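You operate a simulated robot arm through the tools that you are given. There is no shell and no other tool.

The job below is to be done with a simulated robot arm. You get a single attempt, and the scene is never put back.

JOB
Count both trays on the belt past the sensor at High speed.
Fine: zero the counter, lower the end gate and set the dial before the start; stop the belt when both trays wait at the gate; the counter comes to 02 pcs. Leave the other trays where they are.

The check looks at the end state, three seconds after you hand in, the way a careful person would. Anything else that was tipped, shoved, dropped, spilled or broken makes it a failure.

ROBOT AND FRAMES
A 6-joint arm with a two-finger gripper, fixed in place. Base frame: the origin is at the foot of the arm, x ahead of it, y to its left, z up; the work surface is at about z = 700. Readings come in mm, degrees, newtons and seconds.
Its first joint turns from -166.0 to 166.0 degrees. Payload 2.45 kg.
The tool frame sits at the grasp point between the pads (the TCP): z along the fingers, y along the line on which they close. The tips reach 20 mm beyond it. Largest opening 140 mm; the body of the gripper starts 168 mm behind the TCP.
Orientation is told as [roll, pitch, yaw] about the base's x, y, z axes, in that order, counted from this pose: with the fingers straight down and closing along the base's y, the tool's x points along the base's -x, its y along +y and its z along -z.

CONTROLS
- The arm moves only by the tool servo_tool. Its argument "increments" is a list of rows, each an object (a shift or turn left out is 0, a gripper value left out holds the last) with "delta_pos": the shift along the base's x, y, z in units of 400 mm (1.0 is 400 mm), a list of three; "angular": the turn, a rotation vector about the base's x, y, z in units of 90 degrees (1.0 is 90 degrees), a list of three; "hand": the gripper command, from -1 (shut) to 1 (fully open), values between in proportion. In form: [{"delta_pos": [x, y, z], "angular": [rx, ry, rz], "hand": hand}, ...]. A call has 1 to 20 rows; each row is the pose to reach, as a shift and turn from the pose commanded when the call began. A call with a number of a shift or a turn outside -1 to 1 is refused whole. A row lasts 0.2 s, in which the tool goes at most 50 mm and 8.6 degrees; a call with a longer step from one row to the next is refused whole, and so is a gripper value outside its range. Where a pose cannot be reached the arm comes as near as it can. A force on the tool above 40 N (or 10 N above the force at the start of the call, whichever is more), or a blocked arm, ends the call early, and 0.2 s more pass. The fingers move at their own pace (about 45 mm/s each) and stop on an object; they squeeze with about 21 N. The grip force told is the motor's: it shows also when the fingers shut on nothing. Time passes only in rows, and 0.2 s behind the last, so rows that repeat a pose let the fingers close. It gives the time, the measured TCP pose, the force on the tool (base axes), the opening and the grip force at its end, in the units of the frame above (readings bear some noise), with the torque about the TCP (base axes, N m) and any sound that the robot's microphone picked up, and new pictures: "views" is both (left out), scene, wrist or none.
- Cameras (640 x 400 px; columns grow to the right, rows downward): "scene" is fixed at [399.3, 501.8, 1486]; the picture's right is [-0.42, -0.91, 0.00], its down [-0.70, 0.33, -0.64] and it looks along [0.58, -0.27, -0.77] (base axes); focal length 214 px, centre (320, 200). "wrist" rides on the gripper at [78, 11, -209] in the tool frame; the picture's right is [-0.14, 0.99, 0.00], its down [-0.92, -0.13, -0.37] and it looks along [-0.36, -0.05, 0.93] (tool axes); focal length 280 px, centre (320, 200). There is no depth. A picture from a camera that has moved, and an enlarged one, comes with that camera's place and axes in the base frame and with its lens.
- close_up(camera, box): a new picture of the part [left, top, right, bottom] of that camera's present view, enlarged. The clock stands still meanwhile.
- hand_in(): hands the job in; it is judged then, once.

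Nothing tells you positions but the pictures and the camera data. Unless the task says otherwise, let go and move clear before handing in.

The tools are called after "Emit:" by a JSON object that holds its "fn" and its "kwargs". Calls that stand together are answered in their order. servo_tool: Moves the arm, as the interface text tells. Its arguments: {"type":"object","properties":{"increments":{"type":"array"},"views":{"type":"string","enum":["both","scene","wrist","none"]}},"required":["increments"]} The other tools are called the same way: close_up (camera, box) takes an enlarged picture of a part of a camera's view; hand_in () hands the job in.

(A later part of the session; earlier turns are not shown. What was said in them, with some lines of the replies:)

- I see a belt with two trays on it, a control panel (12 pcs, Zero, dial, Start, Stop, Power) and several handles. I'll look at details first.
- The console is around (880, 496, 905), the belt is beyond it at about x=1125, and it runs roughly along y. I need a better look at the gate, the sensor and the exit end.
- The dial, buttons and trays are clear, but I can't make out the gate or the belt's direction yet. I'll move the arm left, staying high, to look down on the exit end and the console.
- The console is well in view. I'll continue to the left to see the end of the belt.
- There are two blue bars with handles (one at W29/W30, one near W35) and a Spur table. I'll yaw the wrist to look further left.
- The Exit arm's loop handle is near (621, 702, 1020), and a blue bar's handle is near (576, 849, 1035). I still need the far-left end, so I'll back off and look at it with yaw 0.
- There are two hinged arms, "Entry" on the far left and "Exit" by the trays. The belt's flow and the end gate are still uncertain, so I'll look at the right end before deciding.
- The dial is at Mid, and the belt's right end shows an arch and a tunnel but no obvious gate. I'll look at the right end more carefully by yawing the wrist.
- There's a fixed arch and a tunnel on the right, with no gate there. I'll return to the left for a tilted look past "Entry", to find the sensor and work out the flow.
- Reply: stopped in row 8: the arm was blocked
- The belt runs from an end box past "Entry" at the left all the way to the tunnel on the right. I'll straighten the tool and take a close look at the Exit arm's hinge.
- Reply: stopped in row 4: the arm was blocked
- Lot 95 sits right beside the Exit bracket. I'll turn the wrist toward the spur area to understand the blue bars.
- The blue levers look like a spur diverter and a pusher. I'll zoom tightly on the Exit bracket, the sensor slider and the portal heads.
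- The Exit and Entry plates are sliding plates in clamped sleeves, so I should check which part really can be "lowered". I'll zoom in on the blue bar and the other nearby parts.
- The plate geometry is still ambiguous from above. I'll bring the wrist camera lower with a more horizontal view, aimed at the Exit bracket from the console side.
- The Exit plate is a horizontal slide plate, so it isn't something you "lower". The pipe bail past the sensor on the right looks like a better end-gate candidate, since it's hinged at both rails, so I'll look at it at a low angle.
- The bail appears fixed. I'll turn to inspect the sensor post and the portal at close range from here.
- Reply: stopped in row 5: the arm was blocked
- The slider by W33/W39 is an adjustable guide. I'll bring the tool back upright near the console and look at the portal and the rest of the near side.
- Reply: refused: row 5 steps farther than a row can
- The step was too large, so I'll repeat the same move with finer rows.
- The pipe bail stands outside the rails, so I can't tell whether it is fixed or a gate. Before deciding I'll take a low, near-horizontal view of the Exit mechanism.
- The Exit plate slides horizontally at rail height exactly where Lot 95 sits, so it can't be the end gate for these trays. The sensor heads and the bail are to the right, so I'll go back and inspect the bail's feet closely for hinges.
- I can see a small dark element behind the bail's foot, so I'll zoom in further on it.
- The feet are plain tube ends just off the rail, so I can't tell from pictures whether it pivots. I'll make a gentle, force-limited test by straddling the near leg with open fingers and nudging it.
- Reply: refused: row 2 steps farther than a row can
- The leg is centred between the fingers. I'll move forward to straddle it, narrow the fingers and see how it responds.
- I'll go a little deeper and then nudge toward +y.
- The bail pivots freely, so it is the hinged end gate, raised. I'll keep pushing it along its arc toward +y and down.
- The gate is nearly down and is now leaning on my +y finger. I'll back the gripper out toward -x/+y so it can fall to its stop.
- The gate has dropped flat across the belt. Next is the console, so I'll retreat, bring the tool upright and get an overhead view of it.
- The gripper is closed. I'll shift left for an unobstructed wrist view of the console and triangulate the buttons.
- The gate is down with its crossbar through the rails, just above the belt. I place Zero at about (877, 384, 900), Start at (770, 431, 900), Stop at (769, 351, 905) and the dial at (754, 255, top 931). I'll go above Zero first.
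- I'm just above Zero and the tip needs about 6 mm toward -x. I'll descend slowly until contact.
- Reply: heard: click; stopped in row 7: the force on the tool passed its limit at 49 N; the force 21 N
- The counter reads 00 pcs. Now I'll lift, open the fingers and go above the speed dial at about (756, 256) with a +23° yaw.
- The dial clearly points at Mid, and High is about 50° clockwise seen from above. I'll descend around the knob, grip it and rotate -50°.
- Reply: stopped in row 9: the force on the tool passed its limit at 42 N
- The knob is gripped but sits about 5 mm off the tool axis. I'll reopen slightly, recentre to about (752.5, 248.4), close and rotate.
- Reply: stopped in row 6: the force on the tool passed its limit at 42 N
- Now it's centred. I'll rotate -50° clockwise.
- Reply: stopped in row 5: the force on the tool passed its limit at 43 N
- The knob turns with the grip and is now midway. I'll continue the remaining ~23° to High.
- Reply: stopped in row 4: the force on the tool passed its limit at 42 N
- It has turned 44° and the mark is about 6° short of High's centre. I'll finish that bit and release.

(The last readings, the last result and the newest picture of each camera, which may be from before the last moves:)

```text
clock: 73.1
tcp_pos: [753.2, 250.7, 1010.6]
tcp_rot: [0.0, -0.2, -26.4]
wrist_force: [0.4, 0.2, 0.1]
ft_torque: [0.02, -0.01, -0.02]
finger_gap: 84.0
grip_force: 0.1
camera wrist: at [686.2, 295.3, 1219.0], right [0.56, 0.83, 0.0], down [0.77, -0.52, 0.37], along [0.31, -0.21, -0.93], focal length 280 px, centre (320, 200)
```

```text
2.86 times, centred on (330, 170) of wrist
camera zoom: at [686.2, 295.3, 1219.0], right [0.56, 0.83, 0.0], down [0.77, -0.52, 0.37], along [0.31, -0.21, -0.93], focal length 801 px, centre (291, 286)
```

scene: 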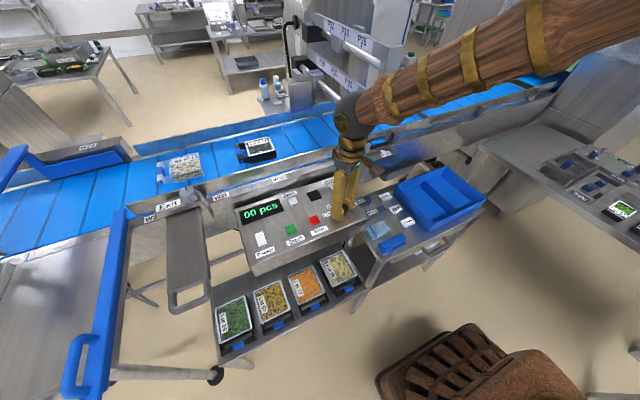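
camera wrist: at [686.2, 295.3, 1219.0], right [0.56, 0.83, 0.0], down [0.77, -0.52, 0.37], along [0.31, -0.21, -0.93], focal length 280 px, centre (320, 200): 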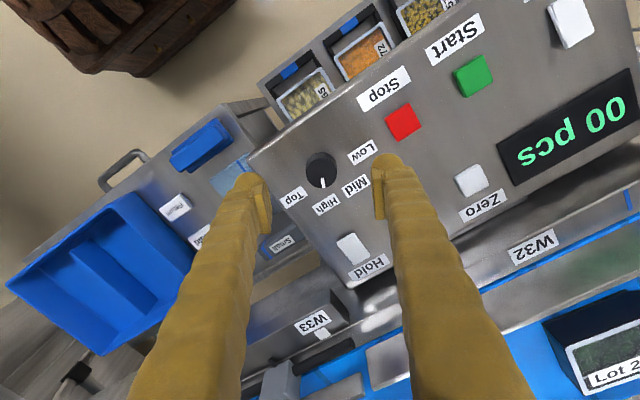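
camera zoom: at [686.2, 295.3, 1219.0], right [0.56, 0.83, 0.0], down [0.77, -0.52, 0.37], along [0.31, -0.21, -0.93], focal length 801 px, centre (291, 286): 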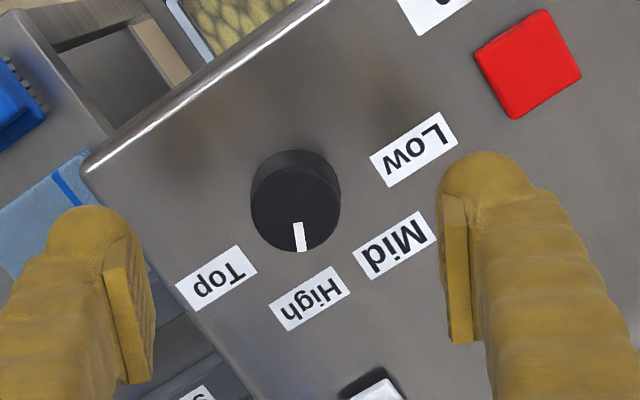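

The dial now points at High, the gate is down and the counter is at 00. I'll close the fingers, straighten yaw and hover above Start.

Emit:
{"fn": "servo_tool", "kwargs": {"increments": [{"delta_pos": [0.005, 0.08, 0], "angular": [0, 0, 0.06], "hand": -1}, {"delta_pos": [0.01, 0.16, 0], "angular": [0, 0, 0.12]}, {"delta_pos": [0.015, 0.24, 0], "angular": [0, 0, 0.18]}, {"delta_pos": [0.02, 0.32, 0], "angular": [0, 0, 0.24]}, {"delta_pos": [0.03, 0.4, 0], "angular": [0, 0, 0.293]}, {"delta_pos": [0.035, 0.4475, -0.06], "angular": [0, 0, 0.293]}, {"delta_pos": [0.035, 0.4475, -0.12], "angular": [0, 0, 0.293]}, {"delta_pos": [0.035, 0.4475, -0.14], "angular": [0, 0, 0.293]}, {"delta_pos": [0.035, 0.4475, -0.14], "angular": [0, 0, 0.293]}], "views": "both"}}

Emit:
{"fn": "close_up", "kwargs": {"camera": "scene", "box": [225, 165, 385, 275]}}

Emit:
{"fn": "close_up", "kwargs": {"camera": "wrist", "box": [220, 120, 440, 260]}}

Emit:
{"fn": "close_up", "kwargs": {"camera": "scene", "box": [340, 60, 480, 150]}}

```text
clock: 75.1
tcp_pos: [766.6, 431.2, 953.5]
tcp_rot: [0.2, -0.2, 0.1]
wrist_force: [0.6, 0.2, -0.4]
ft_torque: [-0.02, -0.02, -0.01]
finger_gap: 0.0
grip_force: 21.1
camera wrist: at [687.0, 440.5, 1162.6], right [0.14, 0.99, 0.0], down [0.92, -0.13, 0.37], along [0.37, -0.05, -0.93], focal length 280 px, centre (320, 200)
```

scene: 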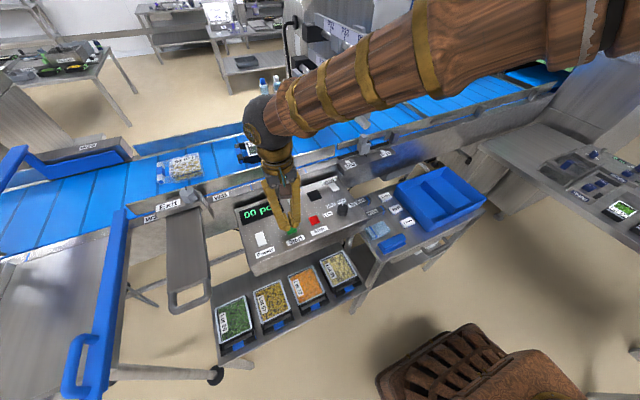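
wrist: 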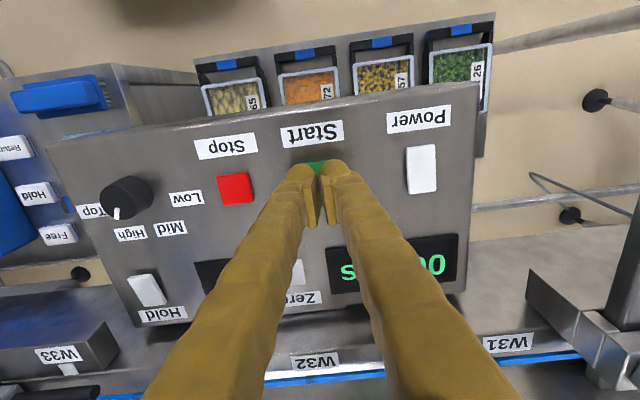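

```text
3.64 times, centred on (305, 220) of scene
camera zoom: at [399.3, 501.8, 1486.0], right [-0.42, -0.91, 0.0], down [-0.7, 0.33, -0.64], along [0.58, -0.27, -0.77], focal length 780 px, centre (374, 127)
```

zoom: 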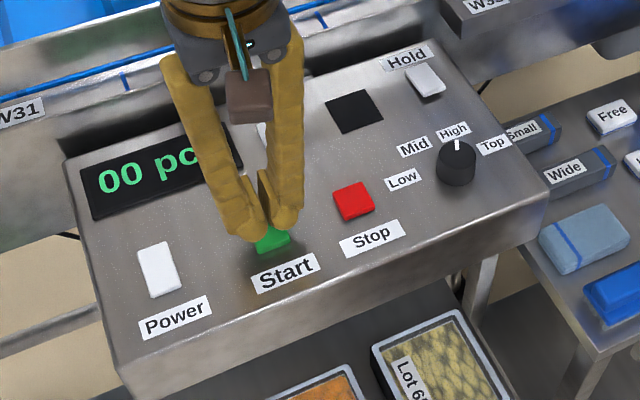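

```text
2.86 times, centred on (330, 190) of wrist
camera zoom: at [687.0, 440.5, 1162.6], right [0.14, 0.99, 0.0], down [0.92, -0.13, 0.37], along [0.37, -0.05, -0.93], focal length 801 px, centre (291, 229)
```

zoom: 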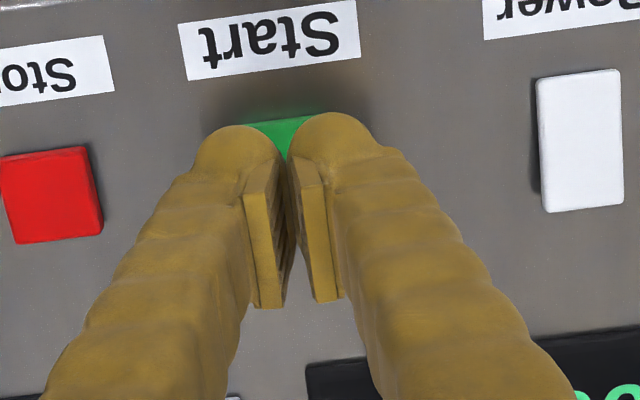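

```text
4.44 times, centred on (410, 105) of scene
camera zoom: at [399.3, 501.8, 1486.0], right [-0.42, -0.91, 0.0], down [-0.7, 0.33, -0.64], along [0.58, -0.27, -0.77], focal length 953 px, centre (-80, 622)
```

zoom: 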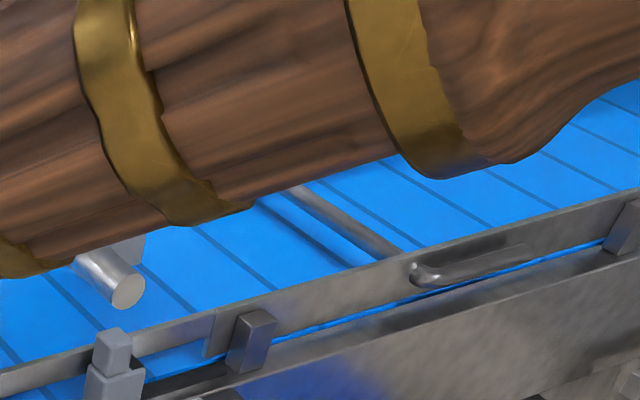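

I'm positioned over Start. I'll press with small steps and lift in the same call if the limit isn't reached.

Emit:
{"fn": "servo_tool", "kwargs": {"increments": [{"delta_pos": [-0.004, 0, -0.025]}, {"delta_pos": [-0.004, 0, -0.045]}, {"delta_pos": [-0.004, 0, -0.052]}, {"delta_pos": [-0.004, 0, -0.057]}, {"delta_pos": [-0.004, 0, -0.061]}, {"delta_pos": [-0.004, 0, -0.064]}, {"delta_pos": [-0.004, 0, -0.067]}], "views": "scene"}}

```text
clock: 76.7
tcp_pos: [765.5, 430.8, 927.6]
tcp_rot: [0.0, -0.3, 0.1]
wrist_force: [-1.7, -0.3, 11.4]
ft_torque: [0.01, 0.02, -0.01]
finger_gap: 6.0
grip_force: 28.8
heard: click
```

scene: 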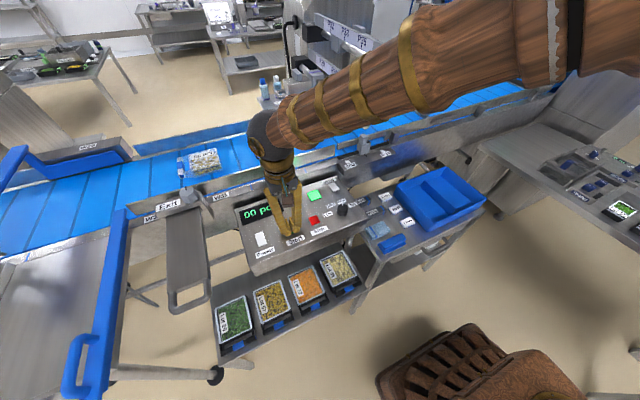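

The belt is running toward the gate (-y) and the run lamp is green. I'll lift and move over Stop while watching.

Emit:
{"fn": "servo_tool", "kwargs": {"increments": [{"delta_pos": [0, 0, 0.05]}, {"delta_pos": [0, -0.1, 0.06]}, {"delta_pos": [0, -0.2, 0.06]}], "views": "both"}}

Emit:
{"fn": "close_up", "kwargs": {"camera": "scene", "box": [200, 60, 480, 240]}}

```text
clock: 77.5
tcp_pos: [764.8, 350.4, 950.9]
tcp_rot: [0.1, -0.2, 0.2]
wrist_force: [0.0, -0.3, 0.6]
ft_torque: [0.04, -0.04, 0.02]
finger_gap: 0.0
grip_force: 29.0
camera wrist: at [685.2, 360.3, 1159.5], right [0.14, 0.99, 0.0], down [0.92, -0.13, 0.37], along [0.37, -0.05, -0.93], focal length 280 px, centre (320, 200)
```

scene: 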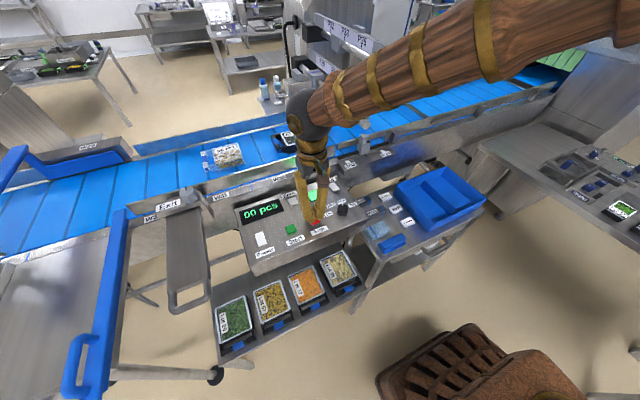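
wrist: 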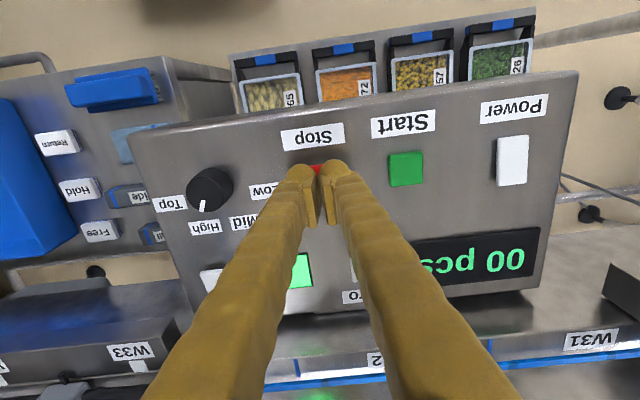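

```text
2.22 times, centred on (340, 150) of scene
camera zoom: at [399.3, 501.8, 1486.0], right [-0.42, -0.91, 0.0], down [-0.7, 0.33, -0.64], along [0.58, -0.27, -0.77], focal length 477 px, centre (276, 311)
```

zoom: 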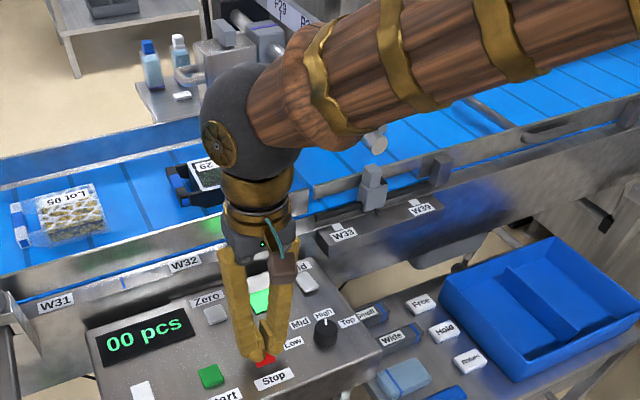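

The belt carries trays at about 130 mm/s and Lot 29 is approaching the sensor. I'll wait above Stop in short steps.

Emit:
{"fn": "servo_tool", "kwargs": {"increments": [{}, {}, {}, {}, {}, {}, {}, {}, {}], "views": "both"}}

Emit:
{"fn": "close_up", "kwargs": {"camera": "scene", "box": [230, 60, 510, 240]}}

```text
clock: 79.5
tcp_pos: [764.4, 351.3, 951.3]
tcp_rot: [0.1, -0.1, 0.2]
wrist_force: [-0.1, -0.1, 0.1]
ft_torque: [-0.01, -0.02, 0.0]
finger_gap: 0.1
grip_force: 29.2
camera wrist: at [685.2, 360.6, 1159.7], right [0.14, 0.99, 0.0], down [0.92, -0.13, 0.37], along [0.37, -0.05, -0.93], focal length 280 px, centre (320, 200)
```

scene: 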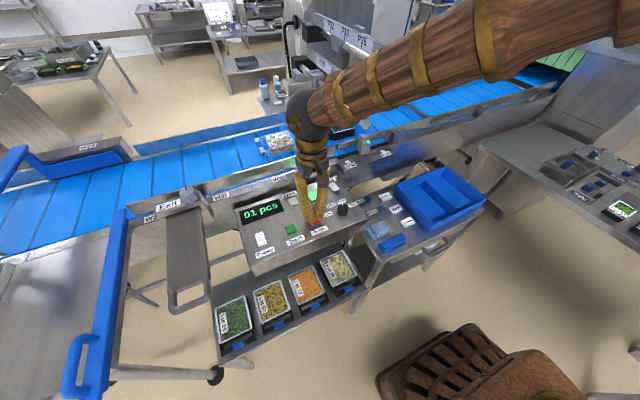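
wrist: 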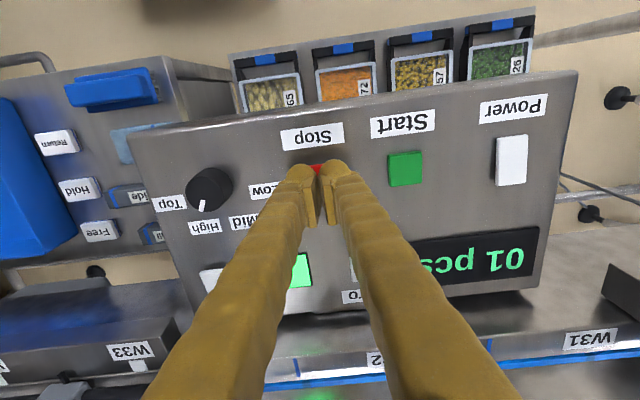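

```text
2.22 times, centred on (370, 150) of scene
camera zoom: at [399.3, 501.8, 1486.0], right [-0.42, -0.91, 0.0], down [-0.7, 0.33, -0.64], along [0.58, -0.27, -0.77], focal length 477 px, centre (209, 311)
```

zoom: 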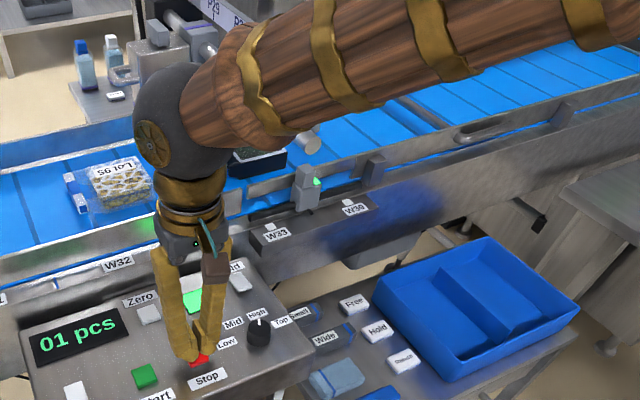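

The first tray was counted (01) and the post with its green light is the sensor. I'll keep waiting.

Emit:
{"fn": "servo_tool", "kwargs": {"increments": [{}, {}, {}, {}, {}, {}, {}, {}, {}], "views": "scene"}}

Emit:
{"fn": "close_up", "kwargs": {"camera": "scene", "box": [230, 60, 510, 240]}}

```text
clock: 81.5
tcp_pos: [764.3, 352.1, 950.8]
tcp_rot: [0.1, -0.2, 0.1]
wrist_force: [0.4, 0.4, -0.5]
ft_torque: [0.02, -0.02, 0.01]
finger_gap: 0.2
grip_force: 29.4
```

scene: 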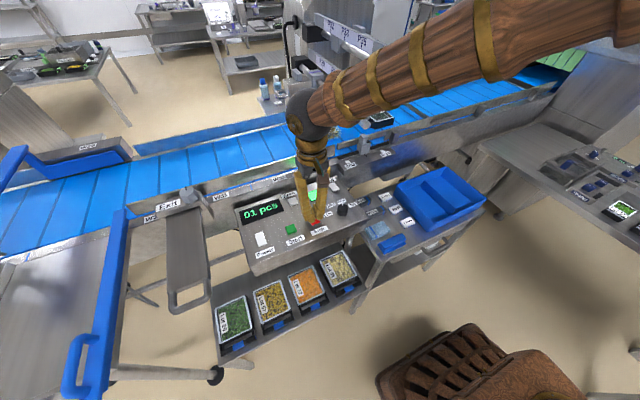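

```text
2.22 times, centred on (370, 150) of scene
camera zoom: at [399.3, 501.8, 1486.0], right [-0.42, -0.91, 0.0], down [-0.7, 0.33, -0.64], along [0.58, -0.27, -0.77], focal length 477 px, centre (209, 311)
```

zoom: 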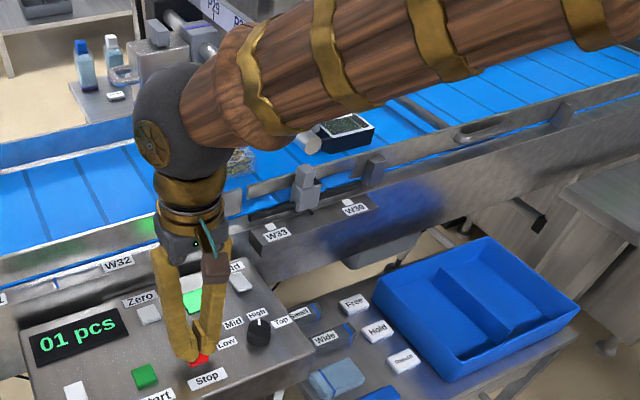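

Lot 29 is past the sensor and nearing the gate, with Lot 95 following. I'll keep waiting.

Emit:
{"fn": "servo_tool", "kwargs": {"increments": [{}, {}, {}, {}, {}, {}, {}], "views": "scene"}}

Emit:
{"fn": "close_up", "kwargs": {"camera": "scene", "box": [230, 60, 510, 240]}}

```text
clock: 83.1
tcp_pos: [763.9, 349.9, 950.4]
tcp_rot: [0.0, -0.2, 0.1]
wrist_force: [-0.9, -0.3, -0.2]
ft_torque: [0.02, 0.03, -0.03]
finger_gap: 0.0
grip_force: 29.7
```

scene: 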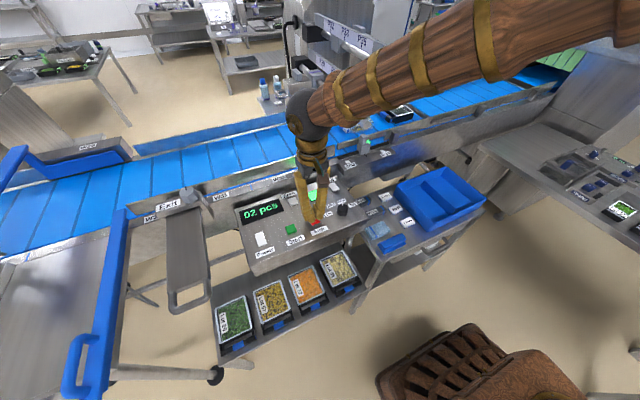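

```text
2.22 times, centred on (370, 150) of scene
camera zoom: at [399.3, 501.8, 1486.0], right [-0.42, -0.91, 0.0], down [-0.7, 0.33, -0.64], along [0.58, -0.27, -0.77], focal length 477 px, centre (209, 311)
```

zoom: 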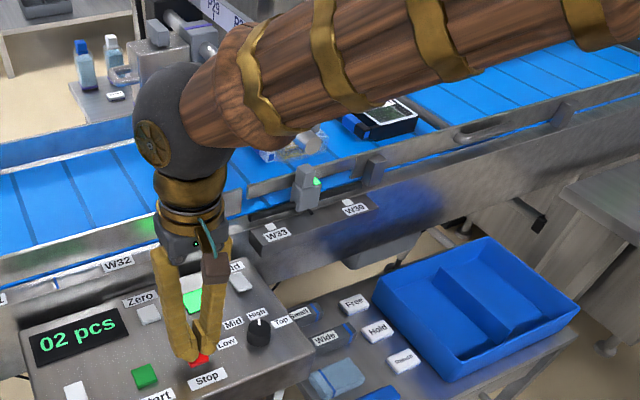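

The counter reads 02 and Lot 29 is close to the gate bar. I'll wait for Lot 95 to close up behind it.

Emit:
{"fn": "servo_tool", "kwargs": {"increments": [{}, {}, {}, {}, {}, {}], "views": "scene"}}

Emit:
{"fn": "close_up", "kwargs": {"camera": "scene", "box": [330, 80, 450, 156]}}

```text
clock: 84.5
tcp_pos: [764.2, 350.1, 950.3]
tcp_rot: [0.1, -0.1, 0.1]
wrist_force: [0.1, 0.6, -0.8]
ft_torque: [0.01, -0.01, 0.0]
finger_gap: 0.0
grip_force: 29.3
```

scene: 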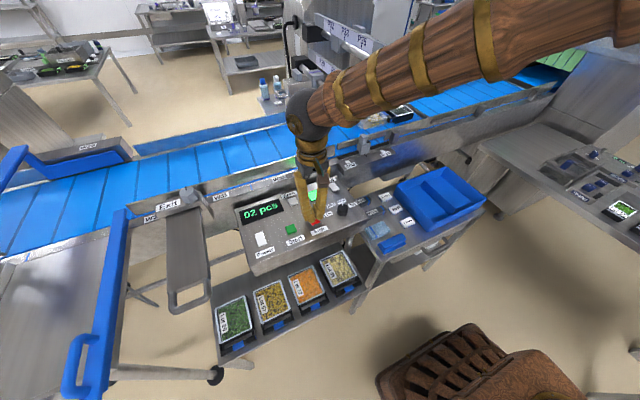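

```text
5.26 times, centred on (390, 118) of scene
camera zoom: at [399.3, 501.8, 1486.0], right [-0.42, -0.91, 0.0], down [-0.7, 0.33, -0.64], along [0.58, -0.27, -0.77], focal length 1129 px, centre (-48, 632)
```

zoom: 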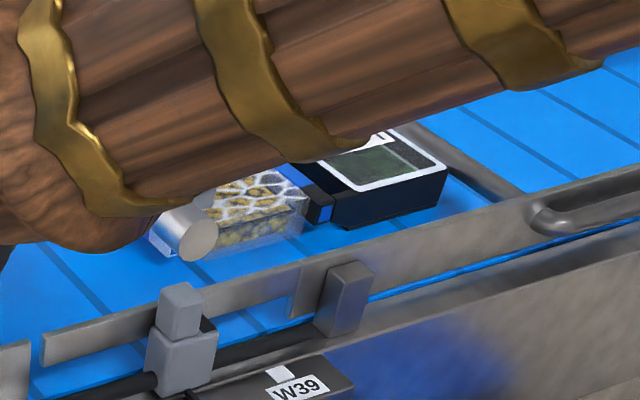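

Both trays are queued at the gate, Lot 29 at the bar and Lot 95 right behind. I'll press Stop now.

Emit:
{"fn": "servo_tool", "kwargs": {"increments": [{"delta_pos": [0.003, 0, -0.025]}, {"delta_pos": [0.003, 0, -0.041]}, {"delta_pos": [0.003, 0, -0.048]}, {"delta_pos": [0.003, 0, -0.053]}, {"delta_pos": [0.003, 0, -0.057]}, {"delta_pos": [0.003, 0, -0.06]}], "views": "scene"}}

Emit:
{"fn": "close_up", "kwargs": {"camera": "scene", "box": [225, 80, 450, 275]}}

```text
clock: 85.9
tcp_pos: [765.0, 350.7, 927.5]
tcp_rot: [0.1, -0.4, 0.1]
wrist_force: [-3.4, 0.3, 10.4]
ft_torque: [0.01, 0.1, -0.01]
finger_gap: 6.0
grip_force: 29.4
heard: click
```

scene: 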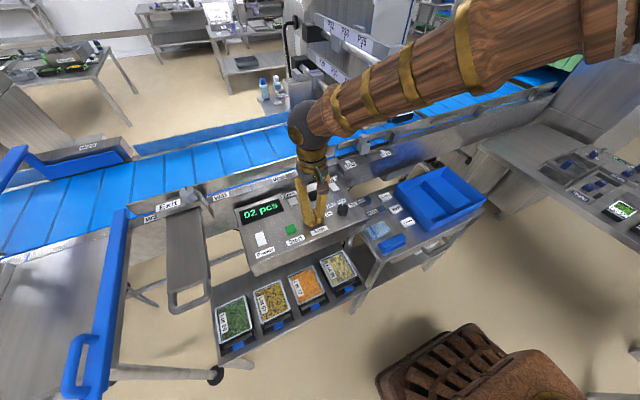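

```text
2.05 times, centred on (338, 178) of scene
camera zoom: at [399.3, 501.8, 1486.0], right [-0.42, -0.91, 0.0], down [-0.7, 0.33, -0.64], along [0.58, -0.27, -0.77], focal length 440 px, centre (284, 246)
```

zoom: 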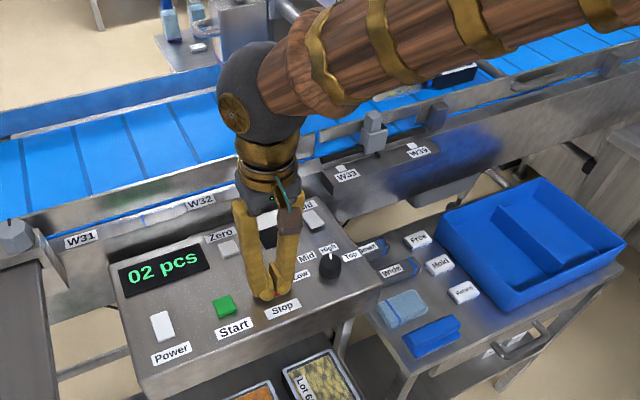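

Stop clicked, the lamp is off and the counter shows 02. I'll lift straight up, retreat and verify.

Emit:
{"fn": "servo_tool", "kwargs": {"increments": [{"delta_pos": [0, 0, 0.06]}, {"delta_pos": [0, 0, 0.16]}, {"delta_pos": [-0.03, 0, 0.27]}, {"delta_pos": [-0.1, 0, 0.37]}, {"delta_pos": [-0.2, 0, 0.44]}, {"delta_pos": [-0.3, 0, 0.5]}, {"delta_pos": [-0.4, -0.04, 0.54]}, {"delta_pos": [-0.45, -0.14, 0.56]}, {"delta_pos": [-0.45, -0.25, 0.56]}, {"delta_pos": [-0.45, -0.37, 0.56]}, {"delta_pos": [-0.45, -0.37, 0.56]}], "views": "both"}}

Emit:
{"fn": "close_up", "kwargs": {"camera": "scene", "box": [330, 60, 470, 150]}}

Emit:
{"fn": "close_up", "kwargs": {"camera": "scene", "box": [225, 165, 385, 275]}}

```text
clock: 88.3
tcp_pos: [585.4, 202.8, 1149.5]
tcp_rot: [0.1, -0.1, 0.0]
wrist_force: [0.0, 0.5, -0.8]
ft_torque: [0.0, -0.02, 0.0]
finger_gap: 0.0
grip_force: 29.9
camera wrist: at [506.9, 211.7, 1359.6], right [0.14, 0.99, 0.0], down [0.92, -0.13, 0.37], along [0.37, -0.05, -0.93], focal length 280 px, centre (320, 200)
```

scene: 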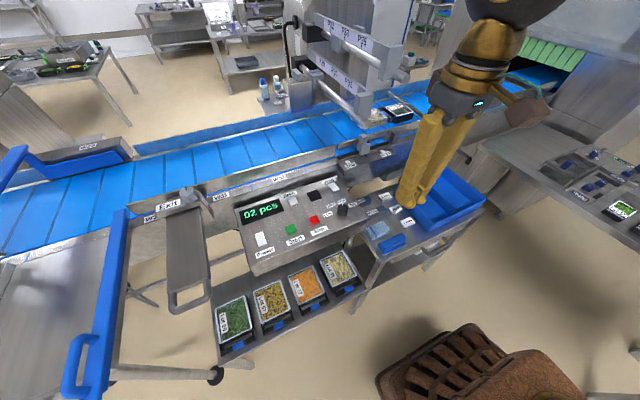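
wrist: 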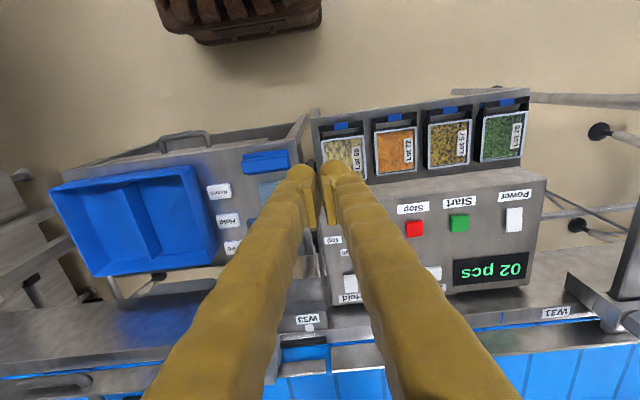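

```text
4.44 times, centred on (400, 105) of scene
camera zoom: at [399.3, 501.8, 1486.0], right [-0.42, -0.91, 0.0], down [-0.7, 0.33, -0.64], along [0.58, -0.27, -0.77], focal length 953 px, centre (-36, 622)
```

zoom: 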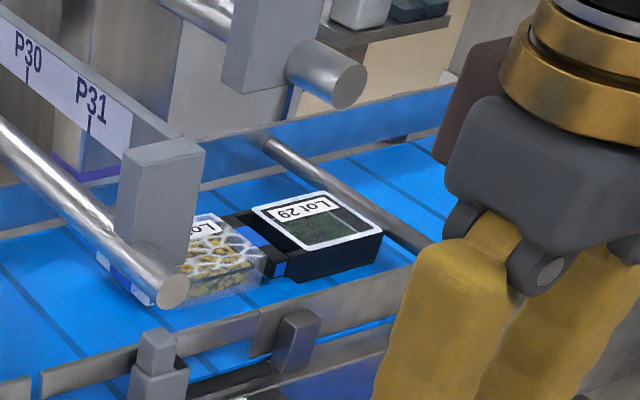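

```text
3.64 times, centred on (305, 220) of scene
camera zoom: at [399.3, 501.8, 1486.0], right [-0.42, -0.91, 0.0], down [-0.7, 0.33, -0.64], along [0.58, -0.27, -0.77], focal length 780 px, centre (374, 127)
```

zoom: 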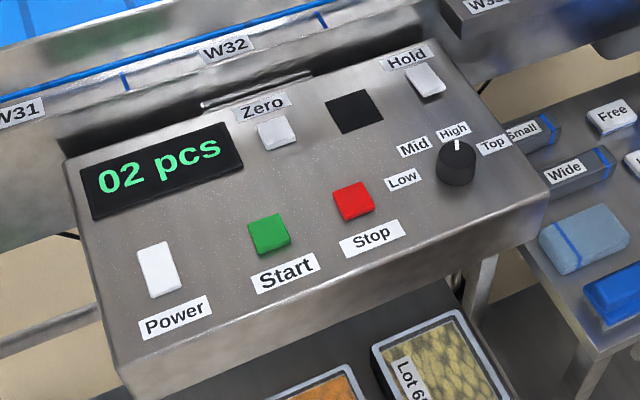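

Both trays stand upright at the lowered gate, and Lot 29's position hasn't changed since before Stop, so the gate is holding it. The belt is stopped, the dial is on High, the counter reads 02 pcs and the arm is clear. Handing in.

Emit:
{"fn": "hand_in", "kwargs": {}}

```text
The job is handed in.
```

I've handed the job in. Both trays (Lot 29 and Lot 95) were counted past the sensor at High speed, and the counter reads 02 pcs.

- **Before the start:** I lowered the end gate, zeroed the counter to 00 pcs and turned the dial from Mid to High. The end gate turned out to be the hinged pipe bail at the right end of the belt. The sliding plate marked "Exit" was not it, and I left that alone.
- **The run:** I pressed Start, and the belt carried both trays past the sensor to the gate. I pressed Stop once Lot 29 was against the bar and Lot 95 right behind it.
- **End state:** Both trays are upright at the lowered gate and the run lamp is off. The arm touched only the gate, the Zero, Start and Stop buttons, and the dial. The other trays are where they were, and the arm is clear of everything.

I have no result back from the check itself.
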